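You operate a simulated robot arm through the tools that you are given. There is no shell and no other tool. Be economical: measure what you need, move in short steps, check, and stop when the job is done.

Carry out the task below with a simulated robot arm. There is one attempt and no reset: what you move stays moved.

TASK
Rivet the fixing plate down, central rivet first, then the other two.
Fine: riveter square on each head, then back in the table cup.

It is judged by the outcome, as a careful person would: the job done as asked, and still so three seconds after it is handed in. It fails if anything else is knocked over, pushed out of place, dropped, spilled or broken.

THE ROBOT
A 5-joint arm with a two-finger parallel gripper, fixed in place. Base frame: the origin is at the foot of the arm, x ahead of it, y to its left, z up. Lengths are in mm, angles in rad, forces in N, time in s.
With the tool pointing down near the work surface it reaches from about 260 to 600 mm from the base axis. Its first joint turns from -1.152 to 1.152 rad. The tool tilts only in the upright plane through the base axis and itself; it spins freely about its own axis. Payload 1.57 kg.
The tool frame sits at the grasp point between the pads (the TCP): z along the fingers, y along the line on which they close. The tips reach 30 mm beyond it. Largest opening 80 mm; finger width 17, thickness 12; the body of the gripper, 40 by 82 mm, starts 80 mm behind the TCP.
Orientation is told as [roll, pitch, yaw] about the base's x, y, z axes, in that order, counted from this pose: with the fingers straight down and closing along the base's y, the tool's x points along the base's -x, its y along +y and its z along -z.

THE INTERFACE
- The arm moves only by the tool servo_tool. Its argument "plan" is a list of rows, each an object (a shift or turn left out is 0, a gripper value left out holds the last) with "linear": the shift along the tool's x, y, z in mm, a list of three; "delta_rot": the turn, a rotation vector about the tool's x, y, z in rad, a list of three; "grip": the gripper command, from -1 (fully open) to 1 (shut), values between in proportion. In form: [{"linear": [tx, ty, tz], "delta_rot": [rx, ry, rz], "grip": grip}, ...]. A call has 1 to 10 rows; each row shifts and turns the commanded pose from where the row before left it, along the tool's axes as they then stand. Rows are played at 5 a second. More than 50 mm and 0.15 rad between two rows, or a gripper value outside its range, and nothing of the call is played. Where a pose cannot be reached the arm comes as near as it can. A force on the tool above 40 N (or 10 N above the force at the start of the call, whichever is more), or a blocked arm, ends the call early, and 0.2 s more pass. Each finger travels about 153 mm/s and halts on what it meets, pressing with about 38 N; the grip force reading is that of the motor and also rises with nothing between the fingers. The clock runs only during rows and for 0.2 s after the last one: add rows that do not move to give the fingers time. It gives the time, the measured TCP pose, the force on the tool (base axes), the opening and the grip force at its end, in the units of the frame above (readings bear some noise), and new pictures: "show" is both (left out), scene, wrist or none.
- Cameras (640 x 400 px; columns grow to the right, rows downward): "scene" is fixed at [23, 361.5, 541.9]; the picture's right is [-0.88, -0.48, 0.00], its down [-0.15, 0.27, -0.95] and it looks along [0.46, -0.83, -0.31] (base axes); focal length 336 px, centre (320, 200). "wrist" rides on the gripper at [72, -7, -122] in the tool frame; the picture's right is [0.09, 1.00, 0.00], its down [-0.84, 0.08, -0.54] and it looks along [-0.54, 0.05, 0.84] (tool axes); focal length 238 px, centre (320, 200). There is no depth. A picture from a camera that has moved, and an enlarged one, comes with that camera's place and axes in the base frame and with its lens. The place of the scene camera against the robot may be out by one fixed shift of up to 25 mm in any direction.
- inspect(camera, box): a new picture of the part [left, top, right, bottom] of that camera's present view, enlarged. No time passes.
- job_done(): hands the job in; it is judged then, once.

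Go step by step. Nothing tells you positions but the pictures and the camera data: compare them with the known pose of the tool, close in by small moves and look again before you grip or let go. The budget is 120 turns and 170 pictures, counting those below and the enlarged ones. Unless the task says otherwise, let go and move clear before handing in, and close with one line.

The tools are called after "Emit:" by a JSON object that holds its "name" and its "arguments". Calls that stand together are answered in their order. servo_tool: Moves the arm, as the interface text tells. Its arguments: {"type":"object","properties":{"plan":{"type":"array","items":{"type":"object","properties":{"linear":{"type":"array","items":{"type":"number"}},"delta_rot":{"type":"array","items":{"type":"number"}},"grip":{"type":"number"}}}},"show":{"type":"string","enum":["both","scene","wrist","none"]}},"required":["plan"]} The other tools are called the same way: inspect (camera, box) takes an enlarged picture of a part of a camera's view; job_done () hands the job in.

At the start:

```text
clock: 0.0
ee_pos: [278.8, 17.9, 476.5]
ee_rot: [0.001, -0.001, -0.001]
contact_force: [0.9, 0.1, -0.2]
opening: 80.2
gripper_force: 0.1
```

scene: 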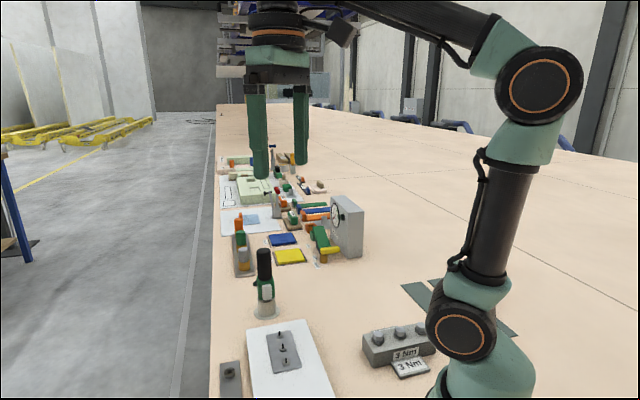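
wrist: 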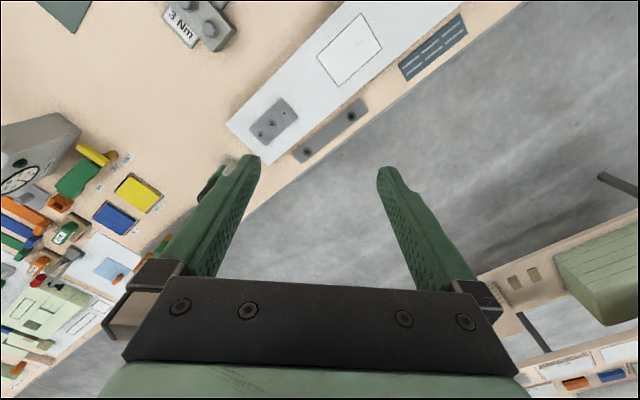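

I see a riveter-like tool (black and green) in a cup, and a white board with a plate carrying three rivets. I'll enlarge these views to measure them first.

Emit:
{"name": "inspect", "arguments": {"camera": "scene", "box": [210, 230, 450, 400]}}

Emit:
{"name": "inspect", "arguments": {"camera": "wrist", "box": [140, 0, 480, 212]}}

Emit:
{"name": "inspect", "arguments": {"camera": "scene", "box": [210, 130, 380, 270]}}

```text
2.35 times, centred on (330, 315) of scene
camera zoom: at [23.0, 361.5, 541.9], right [-0.88, -0.48, 0.0], down [-0.15, 0.27, -0.95], along [0.46, -0.83, -0.31], focal length 791 px, centre (296, -71)
```

zoom: 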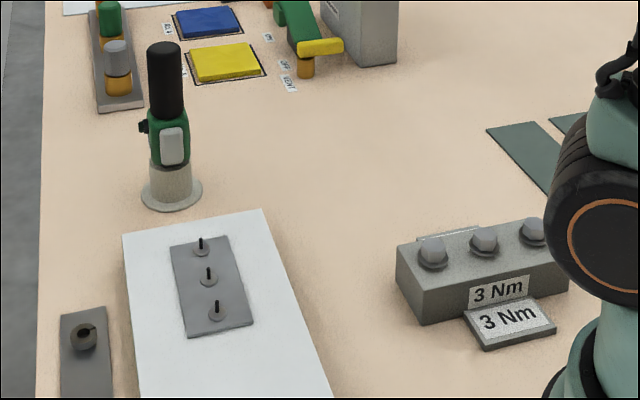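

```text
1.88 times, centred on (310, 106) of wrist
camera zoom: at [206.7, 11.6, 599.3], right [-0.09, 1.0, 0.0], down [0.84, 0.08, 0.54], along [0.54, 0.05, -0.84], focal length 449 px, centre (339, 377)
```

zoom: 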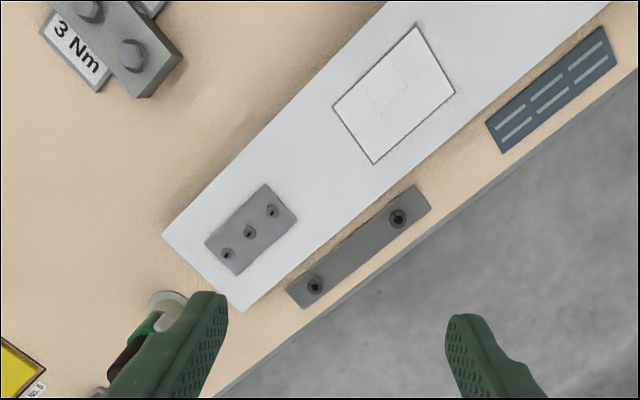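

```text
2.86 times, centred on (295, 200) of scene
camera zoom: at [23.0, 361.5, 541.9], right [-0.88, -0.48, 0.0], down [-0.15, 0.27, -0.95], along [0.46, -0.83, -0.31], focal length 960 px, centre (391, 200)
```

zoom: 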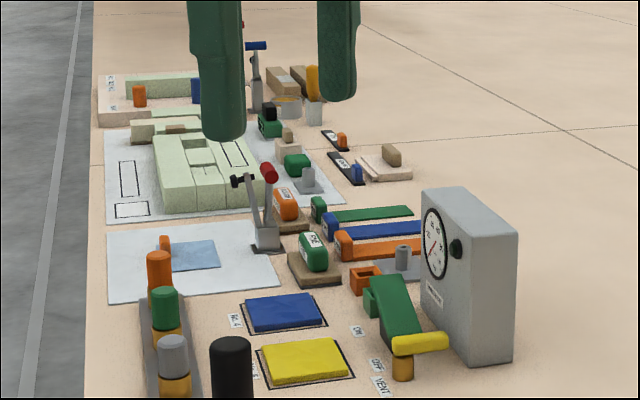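

The rivets are near (370, -86) and the riveter's cup is near (490, -190), with the tool's top at about z = 180. I'll move closer, staying high, to look at it.

Emit:
{"name": "servo_tool", "arguments": {"plan": [{"linear": [-27, -28, 15]}, {"linear": [-27, -28, 15]}, {"linear": [-27, -28, 15]}, {"linear": [-27, -28, 15]}, {"linear": [-27, -28, 15]}, {"linear": [0, 0, 0]}]}}

```text
clock: 1.4
ee_pos: [412.2, -121.6, 402.4]
ee_rot: [0.001, 0.0, 0.002]
contact_force: [-0.4, -0.6, 0.5]
opening: 79.9
gripper_force: 0.1
camera wrist: at [340.1, -127.9, 524.2], right [-0.09, 1.0, 0.0], down [0.84, 0.08, 0.54], along [0.54, 0.05, -0.84], focal length 238 px, centre (320, 200)
```

scene: 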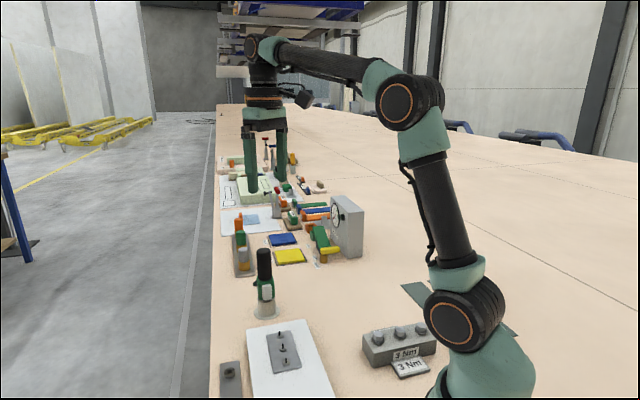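
wrist: 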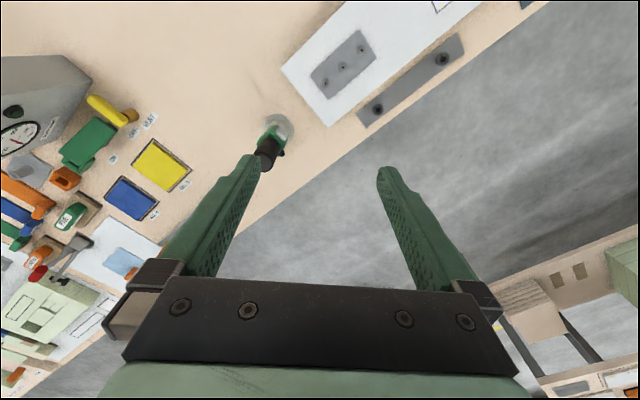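

Emit:
{"name": "inspect", "arguments": {"camera": "wrist", "box": [220, 20, 400, 180]}}

Emit:
{"name": "inspect", "arguments": {"camera": "scene", "box": [220, 235, 310, 330]}}

Emit:
{"name": "inspect", "arguments": {"camera": "scene", "box": [240, 320, 340, 380]}}

```text
2.50 times, centred on (310, 100) of wrist
camera zoom: at [340.1, -127.9, 524.2], right [-0.09, 1.0, 0.0], down [0.84, 0.08, 0.54], along [0.54, 0.05, -0.84], focal length 596 px, centre (345, 450)
```

zoom: 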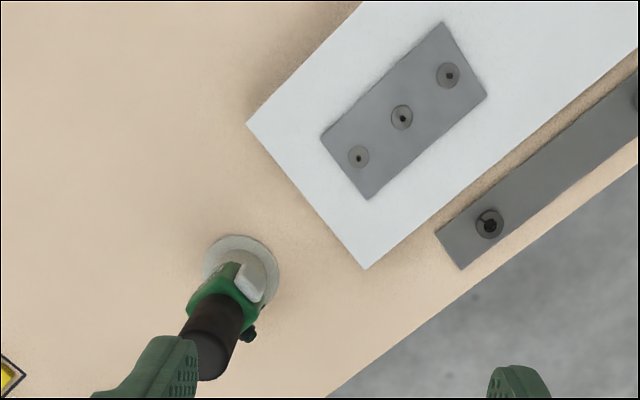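

```text
4.21 times, centred on (265, 282) of scene
camera zoom: at [23.0, 361.5, 541.9], right [-0.88, -0.48, 0.0], down [-0.15, 0.27, -0.95], along [0.46, -0.83, -0.31], focal length 1415 px, centre (552, -147)
```

zoom: 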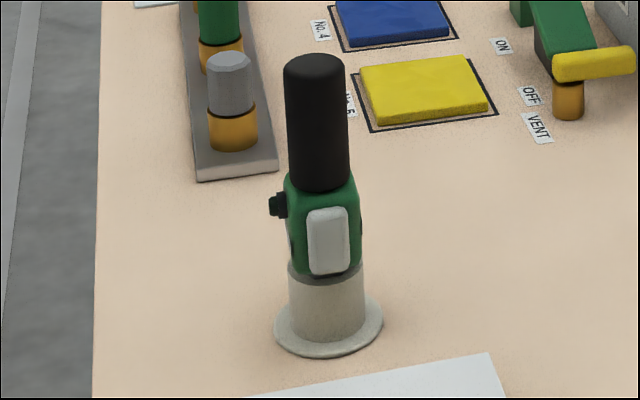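

```text
6.40 times, centred on (290, 350) of scene
camera zoom: at [23.0, 361.5, 541.9], right [-0.88, -0.48, 0.0], down [-0.15, 0.27, -0.95], along [0.46, -0.83, -0.31], focal length 2152 px, centre (512, -760)
```

zoom: 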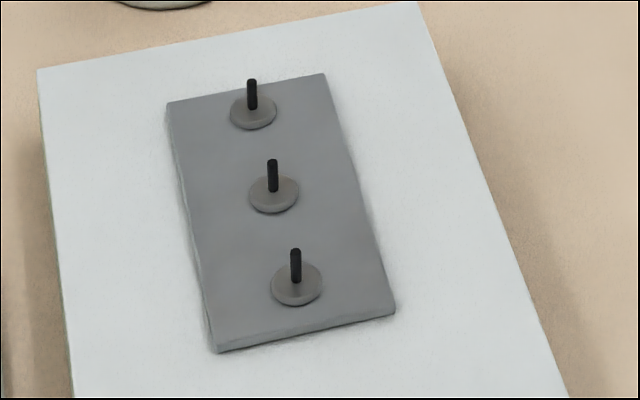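

The riveter stands upright at about (500, -200), and its black handle spans z of roughly 105–182. I'm moving above it with the fingers open.

Emit:
{"name": "servo_tool", "arguments": {"plan": [{"linear": [-22, -20, 31]}, {"linear": [-22, -20, 31]}, {"linear": [-22, -20, 31]}, {"linear": [-22, -20, 31]}, {"linear": [0, 0, 0]}]}}

Emit:
{"name": "inspect", "arguments": {"camera": "wrist", "box": [200, 20, 440, 220]}}

Emit:
{"name": "inspect", "arguments": {"camera": "scene", "box": [210, 150, 330, 330]}}

```text
clock: 2.6
ee_pos: [500.1, -202.3, 276.2]
ee_rot: [-0.001, 0.0, -0.001]
contact_force: [-0.3, 0.6, 0.8]
opening: 80.0
gripper_force: 0.0
camera wrist: at [428.6, -207.9, 398.7], right [-0.09, 1.0, 0.0], down [0.84, 0.08, 0.54], along [0.54, 0.05, -0.84], focal length 238 px, centre (320, 200)
```

scene: 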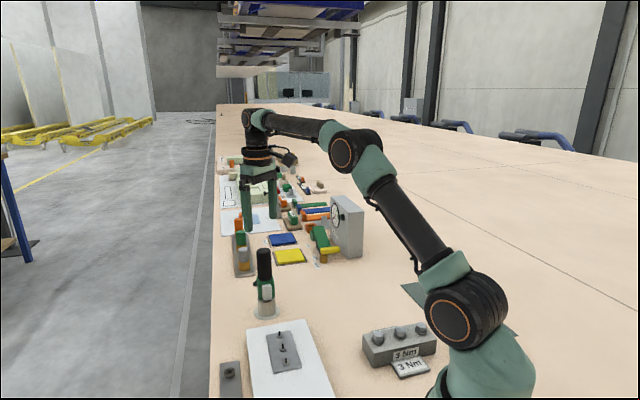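
wrist: 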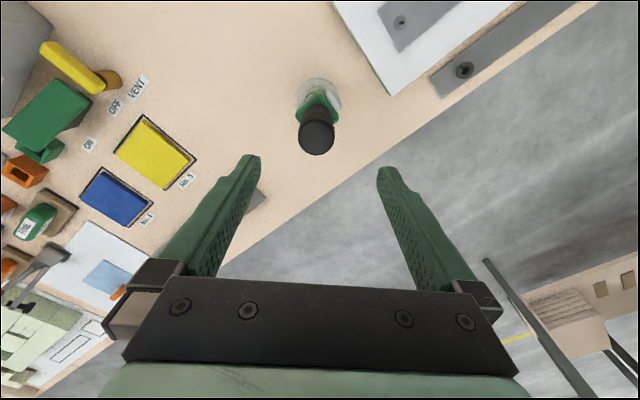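

```text
2.00 times, centred on (320, 120) of wrist
camera zoom: at [428.6, -207.9, 398.7], right [-0.09, 1.0, 0.0], down [0.84, 0.08, 0.54], along [0.54, 0.05, -0.84], focal length 477 px, centre (320, 360)
```

zoom: 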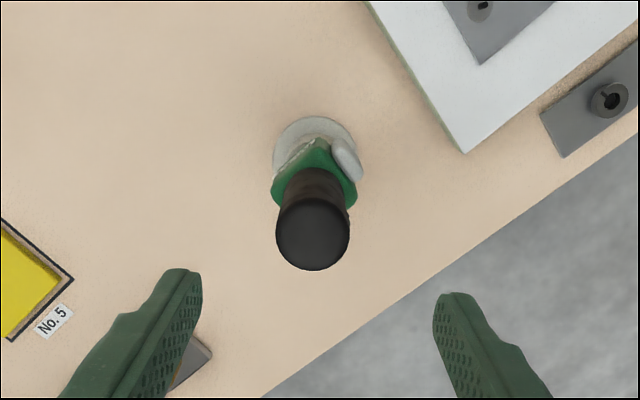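

```text
2.22 times, centred on (270, 240) of scene
camera zoom: at [23.0, 361.5, 541.9], right [-0.88, -0.48, 0.0], down [-0.15, 0.27, -0.95], along [0.46, -0.83, -0.31], focal length 747 px, centre (431, 111)
```

zoom: 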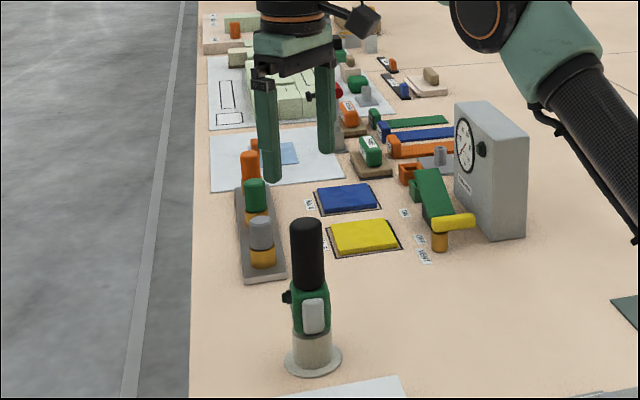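

The handle axis looks to be at about (495, -205). I'm descending partway around it and checking.

Emit:
{"name": "servo_tool", "arguments": {"plan": [{"linear": [5, -3, 25]}, {"linear": [0, 0, 25]}, {"linear": [0, 0, 20]}, {"linear": [0, 0, 0]}]}}

Emit:
{"name": "inspect", "arguments": {"camera": "wrist", "box": [200, 20, 440, 220]}}

Emit:
{"name": "inspect", "arguments": {"camera": "scene", "box": [220, 200, 320, 330]}}

```text
clock: 3.6
ee_pos: [496.6, -204.2, 208.6]
ee_rot: [0.001, 0.0, 0.0]
contact_force: [-0.3, 0.4, 0.4]
opening: 80.2
gripper_force: 0.1
camera wrist: at [425.2, -210.8, 330.4], right [-0.09, 1.0, 0.0], down [0.84, 0.08, 0.54], along [0.54, 0.05, -0.84], focal length 238 px, centre (320, 200)
```

scene: 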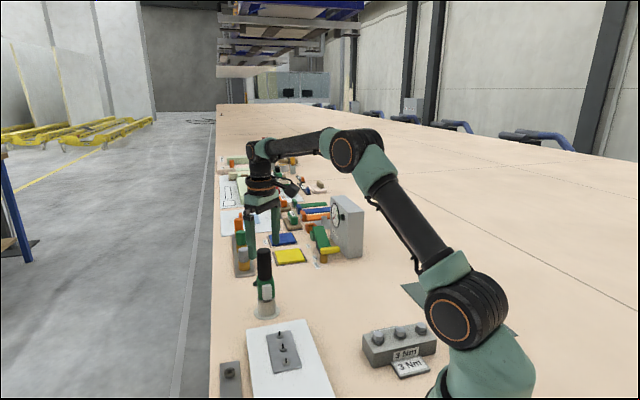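
wrist: 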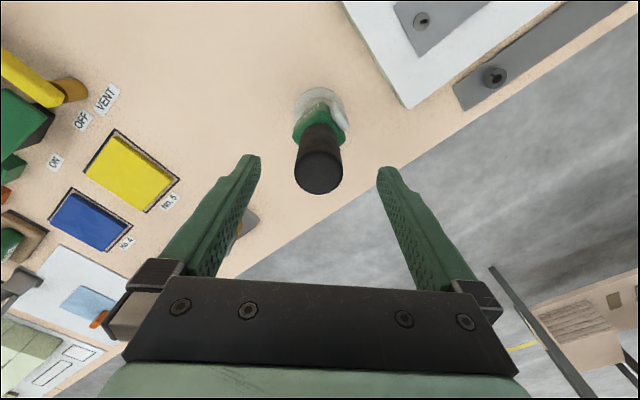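

```text
2.00 times, centred on (320, 120) of wrist
camera zoom: at [425.2, -210.8, 330.4], right [-0.09, 1.0, 0.0], down [0.84, 0.08, 0.54], along [0.54, 0.05, -0.84], focal length 477 px, centre (320, 360)
```

zoom: 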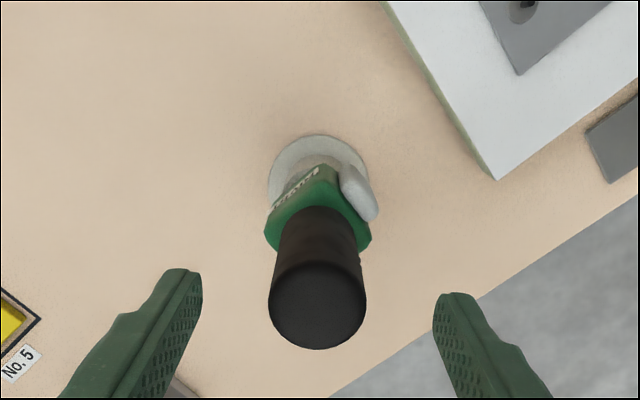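

```text
3.08 times, centred on (270, 265) of scene
camera zoom: at [23.0, 361.5, 541.9], right [-0.88, -0.48, 0.0], down [-0.15, 0.27, -0.95], along [0.46, -0.83, -0.31], focal length 1034 px, centre (474, 0)
```

zoom: 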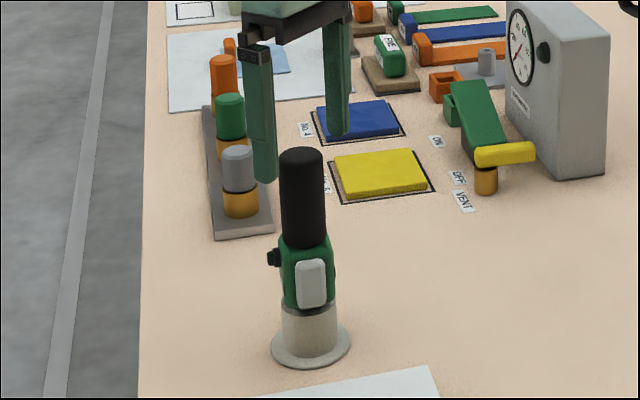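

The handle's top is at about (499, -204, 177). I'll descend to TCP z of about 142 and close.

Emit:
{"name": "servo_tool", "arguments": {"plan": [{"linear": [-2, 0, 22]}, {"linear": [0, 0, 22]}, {"linear": [0, 0, 22]}, {"linear": [0, 0, 0]}]}}

Emit:
{"name": "inspect", "arguments": {"camera": "scene", "box": [220, 200, 320, 330]}}

```text
clock: 4.6
ee_pos: [498.3, -205.9, 142.7]
ee_rot: [-0.001, 0.001, -0.001]
contact_force: [0.2, 0.0, -0.3]
opening: 80.0
gripper_force: 0.1
camera wrist: at [425.8, -211.7, 264.6], right [-0.09, 1.0, 0.0], down [0.84, 0.08, 0.54], along [0.54, 0.05, -0.84], focal length 238 px, centre (320, 200)
```

scene: 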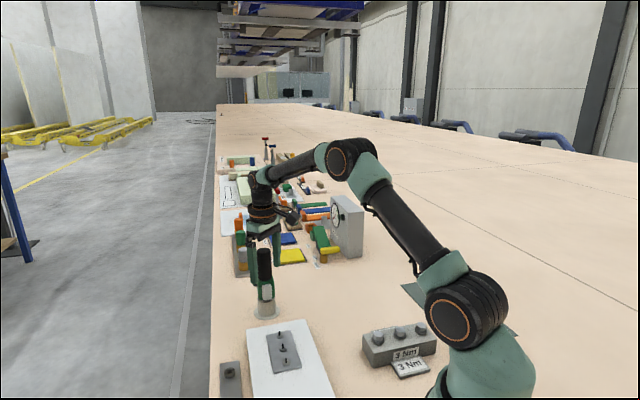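
wrist: 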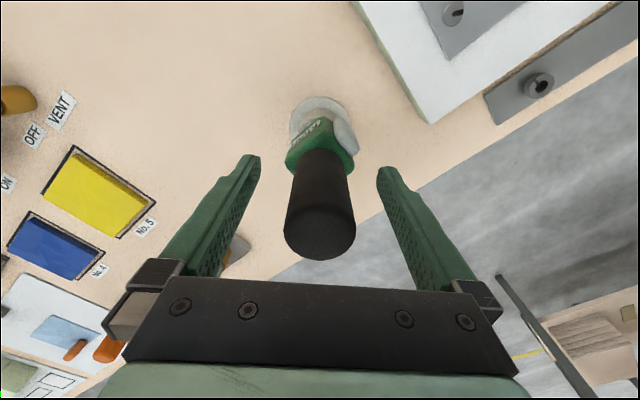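

```text
3.08 times, centred on (270, 265) of scene
camera zoom: at [23.0, 361.5, 541.9], right [-0.88, -0.48, 0.0], down [-0.15, 0.27, -0.95], along [0.46, -0.83, -0.31], focal length 1034 px, centre (474, 0)
```

zoom: 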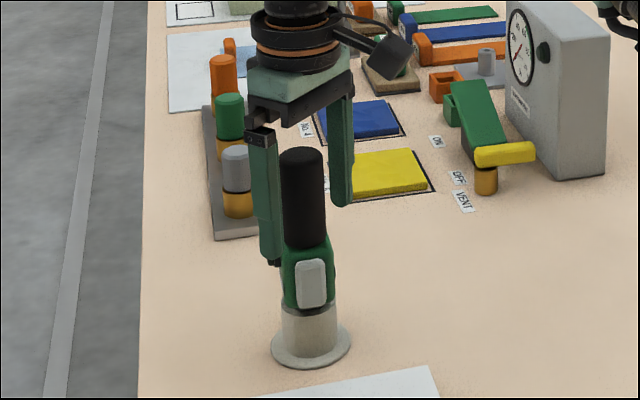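

The handle sits between the fingers. I'll raise slightly to clear the black side knob, centre, and close.

Emit:
{"name": "servo_tool", "arguments": {"plan": [{"linear": [-1.5, 1.5, -5]}, {"linear": [0, 0, 0], "grip": -0.2}, {"grip": 1}, {"grip": 1}, {"grip": 1}]}}

Emit:
{"name": "inspect", "arguments": {"camera": "scene", "box": [220, 200, 320, 330]}}

```text
clock: 5.8
ee_pos: [498.2, -203.3, 148.4]
ee_rot: [-0.001, 0.0, -0.001]
contact_force: [-0.5, -1.7, -0.1]
opening: 34.3
gripper_force: 38.3
camera wrist: at [427.3, -210.5, 269.9], right [-0.09, 1.0, 0.0], down [0.84, 0.08, 0.54], along [0.54, 0.05, -0.84], focal length 238 px, centre (320, 200)
```

scene: 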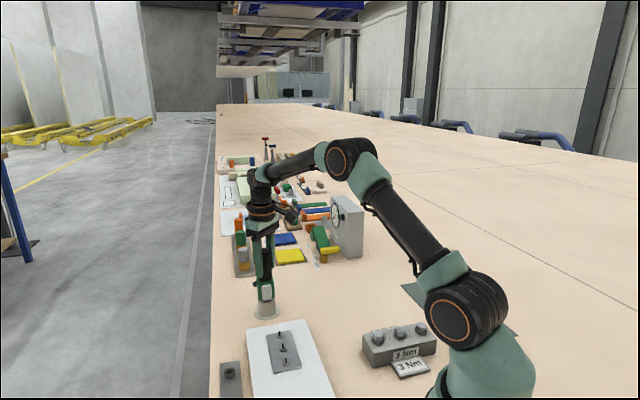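
wrist: 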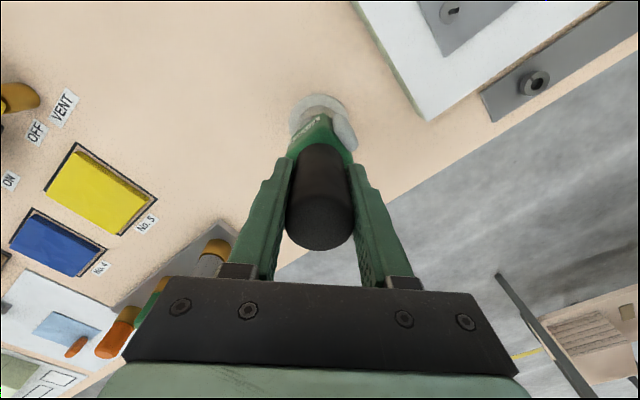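

```text
3.08 times, centred on (270, 265) of scene
camera zoom: at [23.0, 361.5, 541.9], right [-0.88, -0.48, 0.0], down [-0.15, 0.27, -0.95], along [0.46, -0.83, -0.31], focal length 1034 px, centre (474, 0)
```

zoom: 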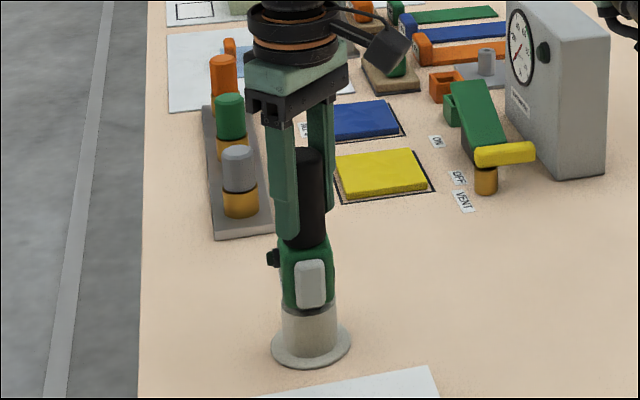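

The riveter is gripped at (498, -203, 148), opening 34.3. Now I lift it straight up.

Emit:
{"name": "servo_tool", "arguments": {"plan": [{"linear": [0, 0, -10]}, {"linear": [0, 0, -20]}, {"linear": [0, 0, -30]}, {"linear": [0, 0, -30]}, {"linear": [0, 0, 0]}]}}

Emit:
{"name": "inspect", "arguments": {"camera": "scene", "box": [220, 180, 320, 330]}}

```text
clock: 7.0
ee_pos: [500.1, -203.1, 238.6]
ee_rot: [0.0, -0.002, 0.0]
contact_force: [0.3, 0.4, -5.2]
opening: 34.8
gripper_force: 37.5
camera wrist: at [428.0, -209.1, 360.9], right [-0.09, 1.0, 0.0], down [0.84, 0.08, 0.54], along [0.54, 0.05, -0.84], focal length 238 px, centre (320, 200)
```

scene: 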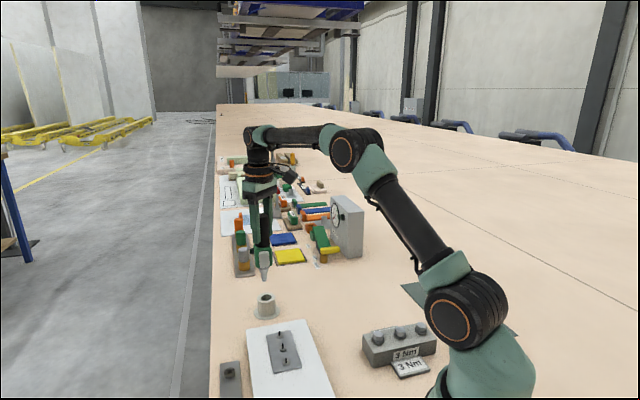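
wrist: 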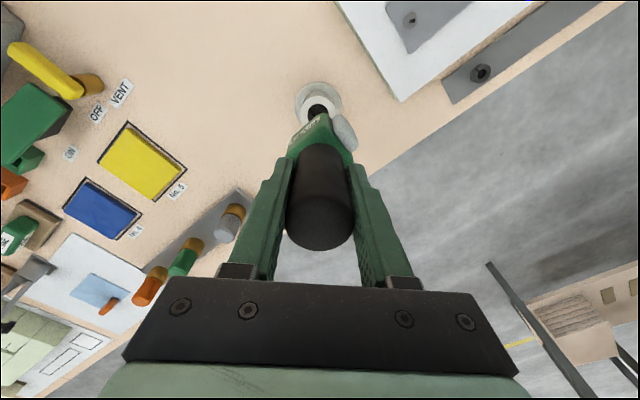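

```text
2.67 times, centred on (270, 255) of scene
camera zoom: at [23.0, 361.5, 541.9], right [-0.88, -0.48, 0.0], down [-0.15, 0.27, -0.95], along [0.46, -0.83, -0.31], focal length 896 px, centre (453, 53)
```

zoom: 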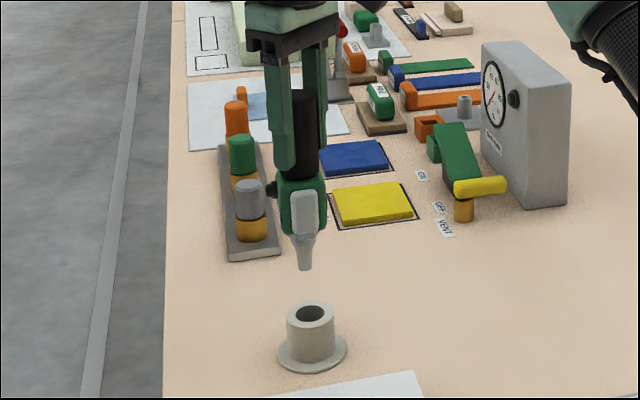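

Lifted cleanly; the nozzle tip is about 145 mm below the TCP. I'll enlarge to calibrate where the tool axis appears in both views, using the cup as a reference.

Emit:
{"name": "inspect", "arguments": {"camera": "wrist", "box": [270, 60, 370, 160]}}

Emit:
{"name": "inspect", "arguments": {"camera": "scene", "box": [240, 240, 300, 330]}}

```text
4.00 times, centred on (320, 110) of wrist
camera zoom: at [428.0, -209.1, 360.9], right [-0.09, 1.0, 0.0], down [0.84, 0.08, 0.54], along [0.54, 0.05, -0.84], focal length 953 px, centre (320, 560)
```

zoom: 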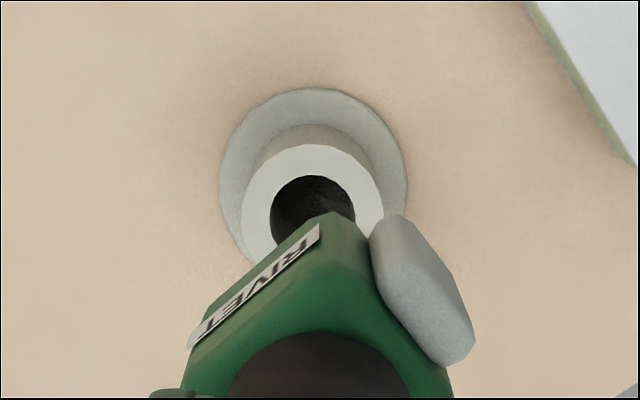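

```text
4.44 times, centred on (270, 285) of scene
camera zoom: at [23.0, 361.5, 541.9], right [-0.88, -0.48, 0.0], down [-0.15, 0.27, -0.95], along [0.46, -0.83, -0.31], focal length 1494 px, centre (542, -178)
```

zoom: 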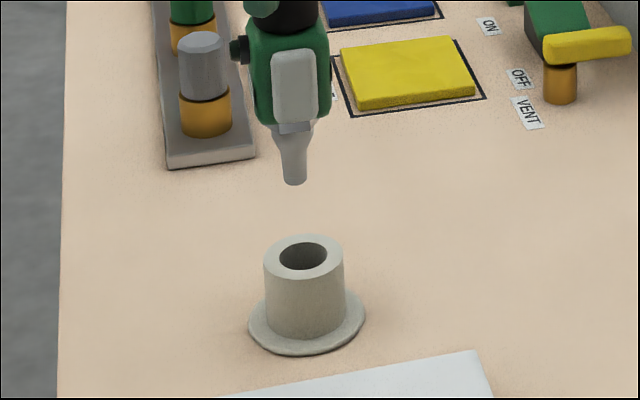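

The axis calibration agrees with the geometry to a few mm. Next I carry the riveter level to above the centre rivet, around (368, -84).

Emit:
{"name": "servo_tool", "arguments": {"plan": [{"linear": [22, 20, -2]}, {"linear": [22, 20, 0]}, {"linear": [22, 20, 0]}, {"linear": [22, 20, 0]}, {"linear": [22, 20, 0]}, {"linear": [22, 19, 0]}, {"linear": [0, 0, 0]}, {"linear": [0, 0, 0]}]}}

Emit:
{"name": "inspect", "arguments": {"camera": "wrist", "box": [270, 60, 370, 160]}}

Emit:
{"name": "inspect", "arguments": {"camera": "scene", "box": [240, 290, 340, 390]}}

```text
clock: 8.8
ee_pos: [366.9, -83.7, 239.5]
ee_rot: [0.0, 0.003, 0.0]
contact_force: [-0.3, -0.2, -5.0]
opening: 34.6
gripper_force: 37.9
camera wrist: at [295.6, -89.6, 361.5], right [-0.09, 1.0, 0.0], down [0.84, 0.08, 0.54], along [0.54, 0.05, -0.84], focal length 238 px, centre (320, 200)
```

scene: 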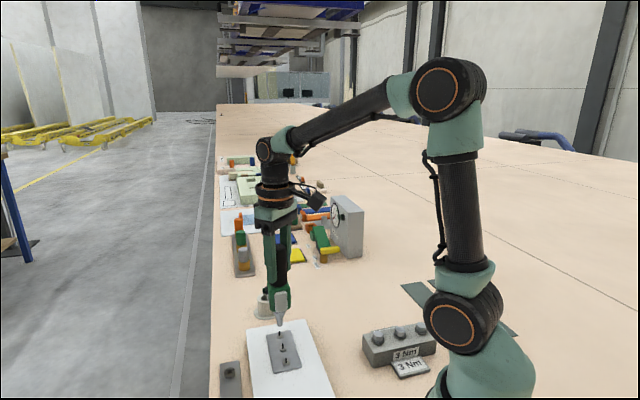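
wrist: 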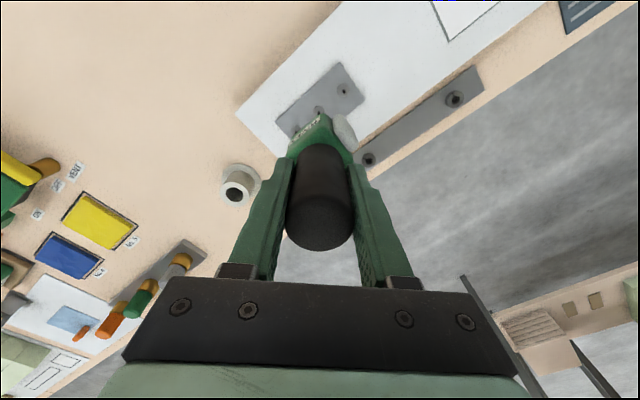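

```text
4.00 times, centred on (320, 110) of wrist
camera zoom: at [295.6, -89.6, 361.5], right [-0.09, 1.0, 0.0], down [0.84, 0.08, 0.54], along [0.54, 0.05, -0.84], focal length 953 px, centre (320, 560)
```

zoom: 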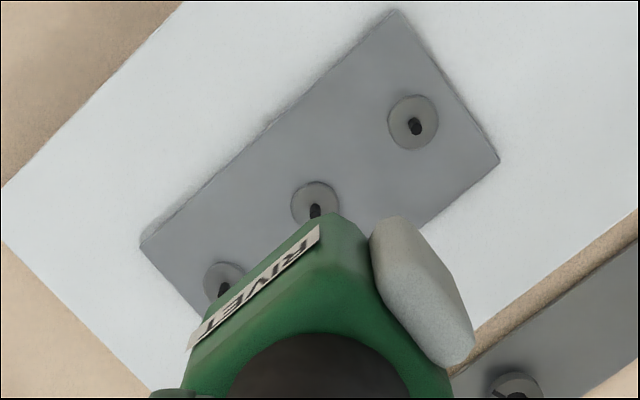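

```text
4.00 times, centred on (290, 340) of scene
camera zoom: at [23.0, 361.5, 541.9], right [-0.88, -0.48, 0.0], down [-0.15, 0.27, -0.95], along [0.46, -0.83, -0.31], focal length 1345 px, centre (440, -360)
```

zoom: 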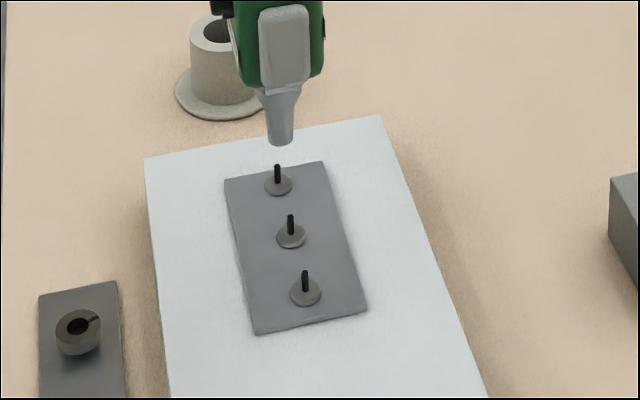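

The tip hovers roughly over the centre rivet, whose head I put at z of about 33. I'm lowering 32 mm to compare the tip with the mandrel up close.

Emit:
{"name": "servo_tool", "arguments": {"plan": [{"linear": [-1, -1, 16]}, {"linear": [0, 0, 16]}, {"linear": [0, 0, 0]}, {"linear": [0, 0, 0]}], "show": "none"}}

Emit:
{"name": "inspect", "arguments": {"camera": "wrist", "box": [270, 60, 370, 160]}}

Emit:
{"name": "inspect", "arguments": {"camera": "scene", "box": [260, 315, 310, 365]}}

```text
clock: 9.8
ee_pos: [369.0, -84.2, 206.9]
ee_rot: [0.0, 0.0, 0.001]
contact_force: [0.3, 0.5, -5.5]
opening: 34.3
gripper_force: 38.1
```

```text
4.00 times, centred on (320, 110) of wrist
camera zoom: at [297.2, -91.6, 329.2], right [-0.09, 1.0, 0.0], down [0.84, 0.08, 0.54], along [0.54, 0.05, -0.84], focal length 953 px, centre (320, 560)
```

zoom: 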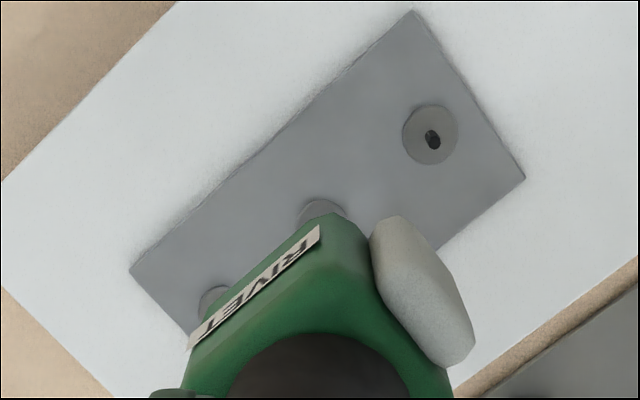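

```text
8.00 times, centred on (285, 340) of scene
camera zoom: at [23.0, 361.5, 541.9], right [-0.88, -0.48, 0.0], down [-0.15, 0.27, -0.95], along [0.46, -0.83, -0.31], focal length 2689 px, centre (600, -920)
```

zoom: 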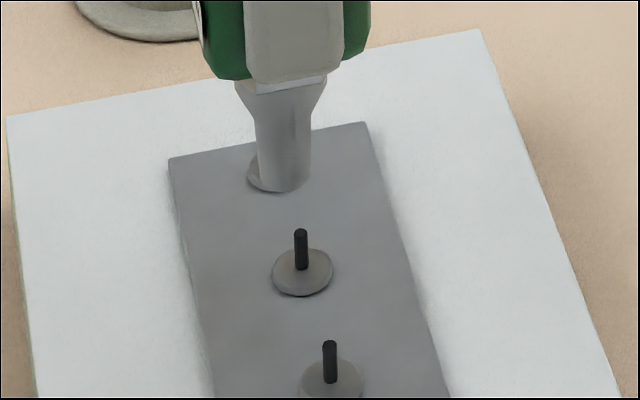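

By the cup's loose fit and both views, the rivet lies about 2–3 mm toward the base from the tip. I'll correct that and lower to just above the mandrel.

Emit:
{"name": "servo_tool", "arguments": {"plan": [{"linear": [2.5, -1, 0]}, {"linear": [0, 0, 10]}, {"linear": [0, 0, 0]}, {"linear": [0, 0, 0]}], "show": "none"}}

Emit:
{"name": "inspect", "arguments": {"camera": "wrist", "box": [280, 70, 380, 140]}}

Emit:
{"name": "inspect", "arguments": {"camera": "scene", "box": [265, 325, 305, 365]}}

```text
clock: 10.8
ee_pos: [367.1, -86.5, 196.0]
ee_rot: [0.0, 0.002, 0.001]
contact_force: [0.1, 0.1, -5.1]
opening: 34.6
gripper_force: 38.4
```

```text
5.71 times, centred on (330, 105) of wrist
camera zoom: at [295.1, -92.6, 318.9], right [-0.09, 1.0, 0.0], down [0.84, 0.08, 0.54], along [0.54, 0.05, -0.84], focal length 1362 px, centre (263, 743)
```

zoom: 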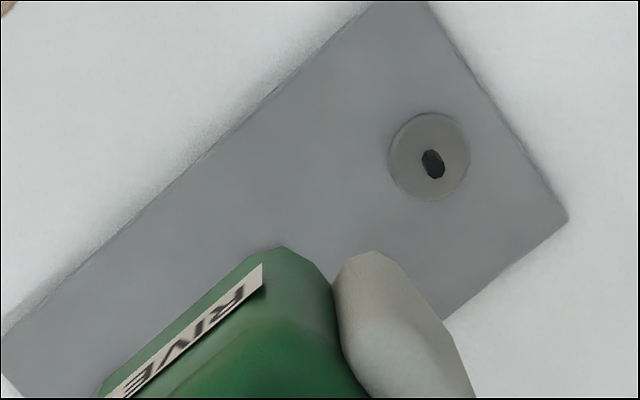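

```text
10.00 times, centred on (285, 345) of scene
camera zoom: at [23.0, 361.5, 541.9], right [-0.88, -0.48, 0.0], down [-0.15, 0.27, -0.95], along [0.46, -0.83, -0.31], focal length 3362 px, centre (670, -1250)
```

zoom: 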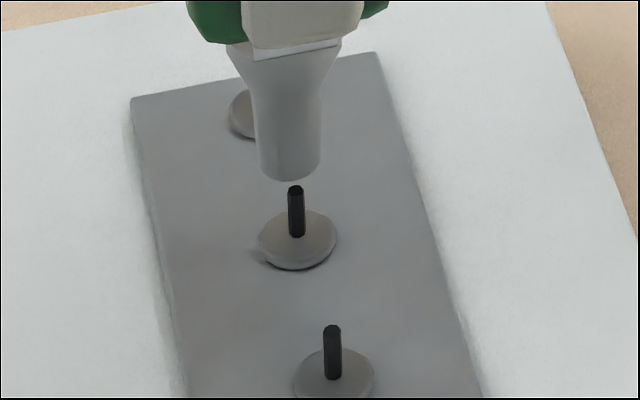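

The tip is now within about 0.6 mm of the mandrel axis. I'm descending over the mandrel in small steps.

Emit:
{"name": "servo_tool", "arguments": {"plan": [{"linear": [0.3, 0, 5]}, {"linear": [0, 0, 4]}, {"linear": [0, 0, 4]}, {"linear": [0, 0, 0]}], "show": "none"}}

Emit:
{"name": "inspect", "arguments": {"camera": "scene", "box": [265, 325, 305, 365]}}

```text
clock: 11.8
ee_pos: [366.7, -86.3, 182.2]
ee_rot: [0.001, 0.001, -0.001]
contact_force: [-0.1, 0.1, -5.3]
opening: 34.7
gripper_force: 38.2
```

```text
10.00 times, centred on (285, 345) of scene
camera zoom: at [23.0, 361.5, 541.9], right [-0.88, -0.48, 0.0], down [-0.15, 0.27, -0.95], along [0.46, -0.83, -0.31], focal length 3362 px, centre (670, -1250)
```

zoom: 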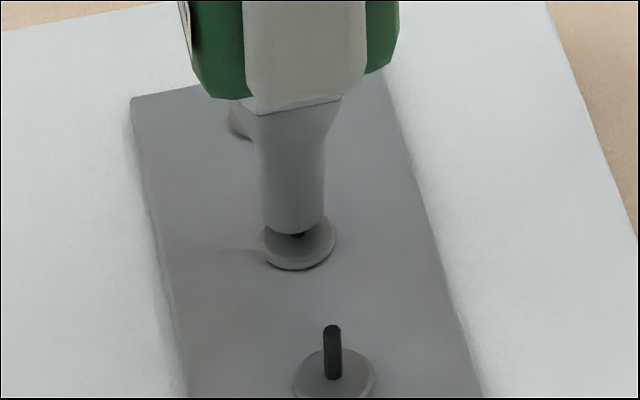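

The mandrel is inside the nose with no side force. I'll nudge slightly and continue down to contact.

Emit:
{"name": "servo_tool", "arguments": {"plan": [{"linear": [0.6, 0, 1]}, {"linear": [0, 0, 2]}, {"linear": [0, 0, 2]}, {"linear": [0, 0, 1]}, {"linear": [0, 0, 0]}], "show": "none"}}

Emit:
{"name": "inspect", "arguments": {"camera": "scene", "box": [265, 325, 305, 365]}}

```text
clock: 12.9
ee_pos: [366.2, -86.5, 179.8]
ee_rot: [-0.003, -0.004, 0.001]
contact_force: [-1.2, 1.1, 4.7]
opening: 34.5
gripper_force: 37.7
stopped in row 5: the force on the tool passed its limit (the readings are from after the stop); the commanded pose is now the measured one
```

```text
10.00 times, centred on (285, 345) of scene
camera zoom: at [23.0, 361.5, 541.9], right [-0.88, -0.48, 0.0], down [-0.15, 0.27, -0.95], along [0.46, -0.83, -0.31], focal length 3362 px, centre (670, -1250)
```

zoom: 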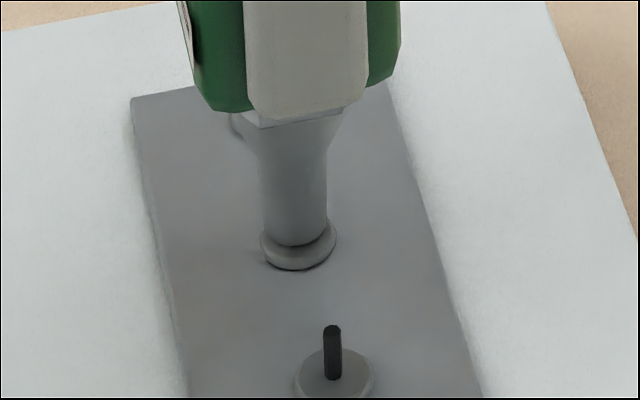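

Contact force reached its limit on the head. I'll lift to see whether the rivet set.

Emit:
{"name": "servo_tool", "arguments": {"plan": [{"linear": [0, 0, -8]}, {"linear": [0, 0, -12]}, {"linear": [0, 0, 0]}], "show": "none"}}

Emit:
{"name": "inspect", "arguments": {"camera": "scene", "box": [265, 325, 305, 365]}}

```text
clock: 13.7
ee_pos: [366.8, -86.3, 200.5]
ee_rot: [-0.003, -0.004, 0.002]
contact_force: [0.5, 0.3, -5.6]
opening: 34.5
gripper_force: 37.8
```

```text
10.00 times, centred on (285, 345) of scene
camera zoom: at [23.0, 361.5, 541.9], right [-0.88, -0.48, 0.0], down [-0.15, 0.27, -0.95], along [0.46, -0.83, -0.31], focal length 3362 px, centre (670, -1250)
```

zoom: 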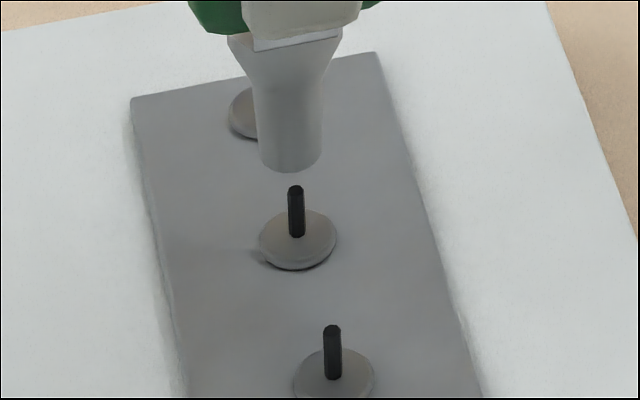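

The mandrel is still there, so it likely needs a steadier press. I'll go back down with a small centring correction and apply force gradually, holding it.

Emit:
{"name": "servo_tool", "arguments": {"plan": [{"linear": [0.6, -0.3, 10]}, {"linear": [0, 0, 8]}, {"linear": [0, 0, 2]}, {"linear": [0, 0, 0.5]}, {"linear": [0, 0, 0]}, {"linear": [0, 0, 0]}], "show": "none"}}

Emit:
{"name": "servo_tool", "arguments": {"plan": [{"linear": [0, 0, 0.5]}, {"linear": [0, 0, 0.4]}, {"linear": [0, 0, 0]}, {"linear": [0, 0, 0]}, {"linear": [0, 0, 0]}], "show": "none"}}

Emit:
{"name": "inspect", "arguments": {"camera": "scene", "box": [265, 325, 305, 365]}}

```text
clock: 15.1
ee_pos: [366.7, -86.6, 180.1]
ee_rot: [-0.001, -0.002, 0.002]
contact_force: [-10.7, 3.5, 31.8]
opening: 34.8
gripper_force: 38.2
```

```text
clock: 15.8
ee_pos: [366.6, -86.8, 180.9]
ee_rot: [-0.002, -0.007, 0.004]
contact_force: [-1.1, 1.5, 4.0]
opening: 34.6
gripper_force: 37.6
stopped in row 3: the force on the tool passed its limit (the readings are from after the stop); the commanded pose is now the measured one
```

```text
10.00 times, centred on (285, 345) of scene
camera zoom: at [23.0, 361.5, 541.9], right [-0.88, -0.48, 0.0], down [-0.15, 0.27, -0.95], along [0.46, -0.83, -0.31], focal length 3362 px, centre (670, -1250)
```

zoom: 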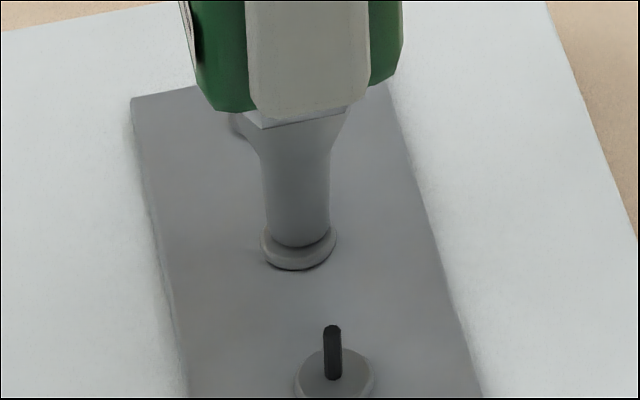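

Force builds quickly on contact. I'll hold a moderate press for about two seconds.

Emit:
{"name": "servo_tool", "arguments": {"plan": [{"linear": [0, 0, 0.5]}, {"linear": [0, 0, 0.3]}, {"linear": [0, 0, 0]}, {"linear": [0, 0, 0]}, {"linear": [0, 0, 0]}, {"linear": [0, 0, 0]}, {"linear": [0, 0, 0]}, {"linear": [0, 0, 0]}, {"linear": [0, 0, 0]}], "show": "none"}}

Emit:
{"name": "inspect", "arguments": {"camera": "scene", "box": [240, 285, 320, 365]}}

```text
clock: 17.5
ee_pos: [367.1, -85.1, 179.8]
ee_rot: [-0.002, -0.009, 0.004]
contact_force: [-0.9, 0.2, 3.6]
opening: 34.5
gripper_force: 38.2
stopped in row 8: the force on the tool passed its limit (the readings are from after the stop); the commanded pose is now the measured one
```

```text
5.00 times, centred on (280, 325) of scene
camera zoom: at [23.0, 361.5, 541.9], right [-0.88, -0.48, 0.0], down [-0.15, 0.27, -0.95], along [0.46, -0.83, -0.31], focal length 1681 px, centre (520, -425)
```

zoom: 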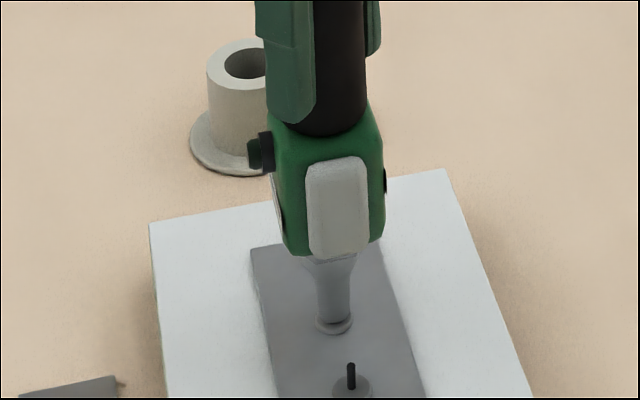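

The call stopped mid-hold, possibly because the riveter fired. I'll lift to look.

Emit:
{"name": "servo_tool", "arguments": {"plan": [{"linear": [0, 0, -8]}, {"linear": [0, 0, -14]}, {"linear": [0, 0, 0]}], "show": "none"}}

Emit:
{"name": "inspect", "arguments": {"camera": "scene", "box": [265, 325, 305, 365]}}

```text
clock: 18.3
ee_pos: [367.3, -86.0, 202.5]
ee_rot: [-0.002, -0.008, 0.005]
contact_force: [-0.2, 0.0, -4.9]
opening: 34.5
gripper_force: 38.0
```

```text
10.00 times, centred on (285, 345) of scene
camera zoom: at [23.0, 361.5, 541.9], right [-0.88, -0.48, 0.0], down [-0.15, 0.27, -0.95], along [0.46, -0.83, -0.31], focal length 3362 px, centre (670, -1250)
```

zoom: 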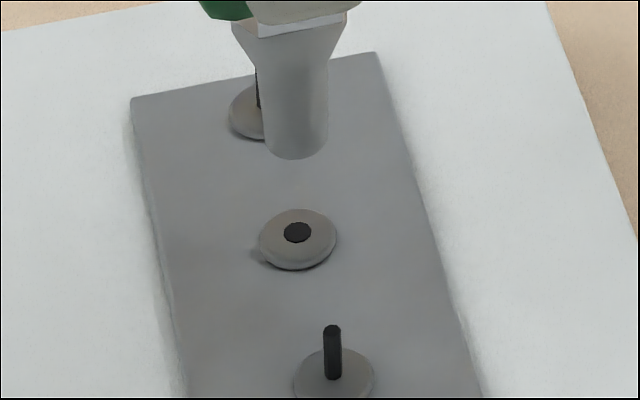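

The centre rivet is set: its mandrel is gone and the stub is flush. A held press of about a second does it. Now I level the tool and move to the far rivet, offset about (+29, -29) from centre.

Emit:
{"name": "servo_tool", "arguments": {"plan": [{"linear": [0, 0, -6], "delta_rot": [-0.002, 0.008, 0.004]}, {"linear": [-14.8, -14.1, 0]}, {"linear": [-14.8, -14.1, 0]}, {"linear": [0, 0, 0]}, {"linear": [0, 0, 0]}], "show": "none"}}

Emit:
{"name": "inspect", "arguments": {"camera": "scene", "box": [260, 310, 300, 350]}}

Emit:
{"name": "inspect", "arguments": {"camera": "wrist", "box": [270, 60, 370, 160]}}

```text
clock: 19.5
ee_pos: [396.7, -114.3, 207.6]
ee_rot: [0.0, 0.0, -0.001]
contact_force: [0.1, 0.4, -5.7]
opening: 34.4
gripper_force: 38.0
```

```text
10.00 times, centred on (280, 330) of scene
camera zoom: at [23.0, 361.5, 541.9], right [-0.88, -0.48, 0.0], down [-0.15, 0.27, -0.95], along [0.46, -0.83, -0.31], focal length 3362 px, centre (720, -1100)
```

zoom: 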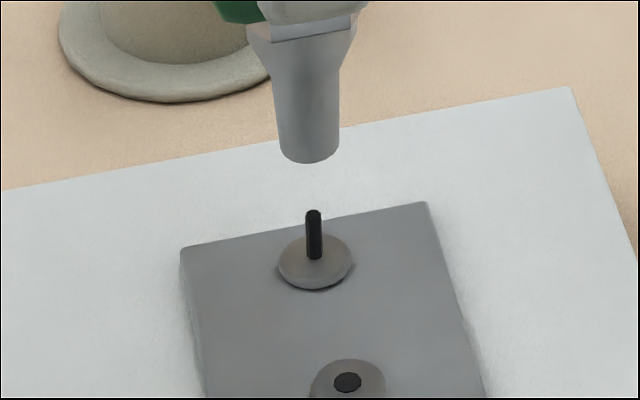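

```text
4.00 times, centred on (320, 110) of wrist
camera zoom: at [325.0, -120.3, 330.1], right [-0.09, 1.0, 0.0], down [0.84, 0.08, 0.54], along [0.54, 0.05, -0.84], focal length 953 px, centre (320, 560)
```

zoom: 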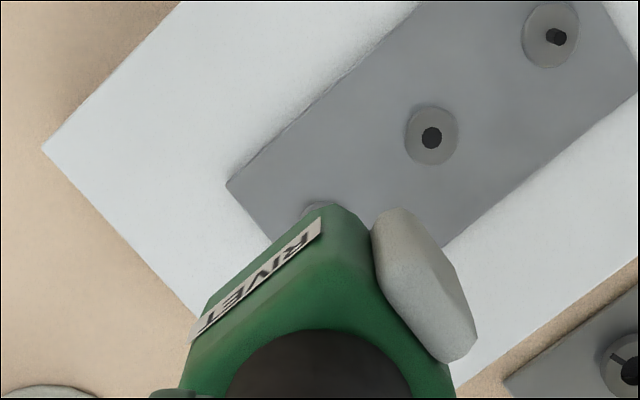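

The riveter tilted about 0.018 rad in the grip during the press, and I can compensate by pitching the tool. I'll do that while recentring over this rivet, then lower to just above the mandrel.

Emit:
{"name": "servo_tool", "arguments": {"plan": [{"linear": [1.7, -1.3, 0], "delta_rot": [0, -0.018, 0]}, {"linear": [0, 0, 10]}, {"linear": [0, 0, 0]}, {"linear": [0, 0, 0]}], "show": "none"}}

Emit:
{"name": "inspect", "arguments": {"camera": "scene", "box": [260, 300, 300, 350]}}

Emit:
{"name": "inspect", "arguments": {"camera": "scene", "box": [230, 200, 320, 350]}}

```text
clock: 20.5
ee_pos: [395.3, -114.1, 197.5]
ee_rot: [-0.006, -0.015, -0.002]
contact_force: [0.5, -0.5, -4.9]
opening: 34.3
gripper_force: 38.2
```

```text
8.00 times, centred on (280, 325) of scene
camera zoom: at [23.0, 361.5, 541.9], right [-0.88, -0.48, 0.0], down [-0.15, 0.27, -0.95], along [0.46, -0.83, -0.31], focal length 2689 px, centre (640, -800)
```

zoom: 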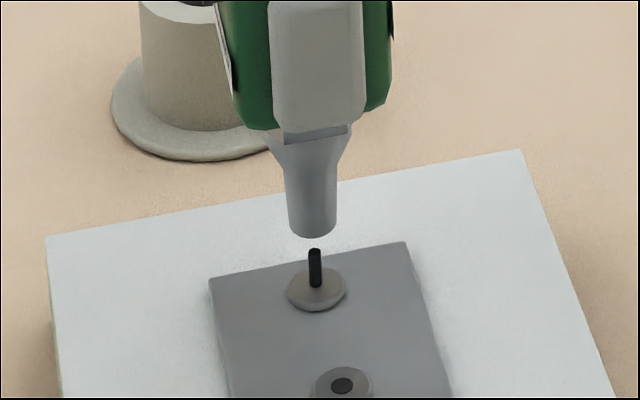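

```text
2.67 times, centred on (275, 275) of scene
camera zoom: at [23.0, 361.5, 541.9], right [-0.88, -0.48, 0.0], down [-0.15, 0.27, -0.95], along [0.46, -0.83, -0.31], focal length 896 px, centre (440, 0)
```

zoom: 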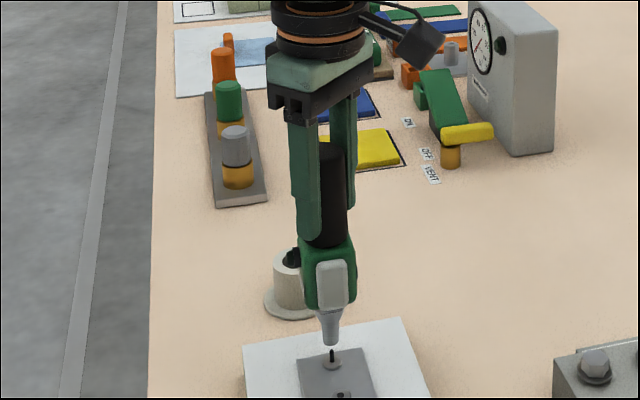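

Aligned within a fraction of a mm in this view. I'm descending over the mandrel and making contact gently.

Emit:
{"name": "servo_tool", "arguments": {"plan": [{"linear": [0, 0, 6]}, {"linear": [0, 0, 6]}, {"linear": [0, 0, 3]}, {"linear": [0, 0, 1]}, {"linear": [0, 0, 0]}, {"linear": [0, 0, 0]}], "show": "none"}}

Emit:
{"name": "inspect", "arguments": {"camera": "scene", "box": [260, 300, 300, 350]}}

```text
clock: 21.9
ee_pos: [395.9, -116.1, 181.3]
ee_rot: [-0.005, -0.015, -0.002]
contact_force: [0.0, -0.1, -5.8]
opening: 34.8
gripper_force: 38.4
```

```text
8.00 times, centred on (280, 325) of scene
camera zoom: at [23.0, 361.5, 541.9], right [-0.88, -0.48, 0.0], down [-0.15, 0.27, -0.95], along [0.46, -0.83, -0.31], focal length 2689 px, centre (640, -800)
```

zoom: 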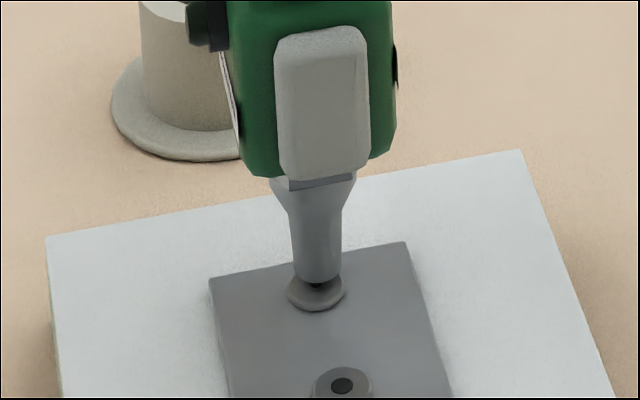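

Centred. Now I ease the last few mm to contact.

Emit:
{"name": "servo_tool", "arguments": {"plan": [{"linear": [0, 0, 1]}, {"linear": [0, 0, 1]}, {"linear": [0, 0, 0.5]}, {"linear": [0, 0, 0]}, {"linear": [0, 0, 0]}], "show": "none"}}

```text
clock: 23.1
ee_pos: [395.6, -116.0, 179.8]
ee_rot: [-0.005, -0.017, -0.002]
contact_force: [-10.7, -0.8, 23.3]
opening: 34.8
gripper_force: 38.5
```

Contact at about 28 N. Holding.

Emit:
{"name": "servo_tool", "arguments": {"plan": [{"linear": [0, 0, 0]}, {"linear": [0, 0, 0]}, {"linear": [0, 0, 0]}, {"linear": [0, 0, 0]}, {"linear": [0, 0, 0]}, {"linear": [0, 0, 0]}, {"linear": [0, 0, 0]}], "show": "none"}}

Emit:
{"name": "inspect", "arguments": {"camera": "scene", "box": [260, 300, 300, 350]}}

```text
clock: 24.7
ee_pos: [396.5, -116.4, 179.5]
ee_rot: [-0.005, -0.019, -0.003]
contact_force: [-9.4, -0.4, 36.2]
opening: 34.5
gripper_force: 37.6
```

```text
8.00 times, centred on (280, 325) of scene
camera zoom: at [22.8, 361.5, 541.9], right [-0.88, -0.48, 0.0], down [-0.15, 0.27, -0.95], along [0.46, -0.83, -0.31], focal length 2689 px, centre (640, -800)
```

zoom: 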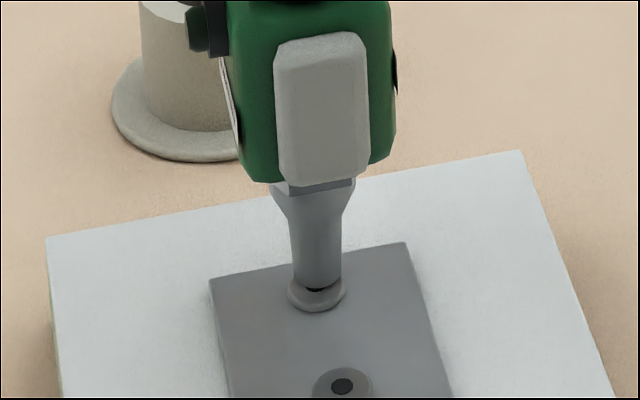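

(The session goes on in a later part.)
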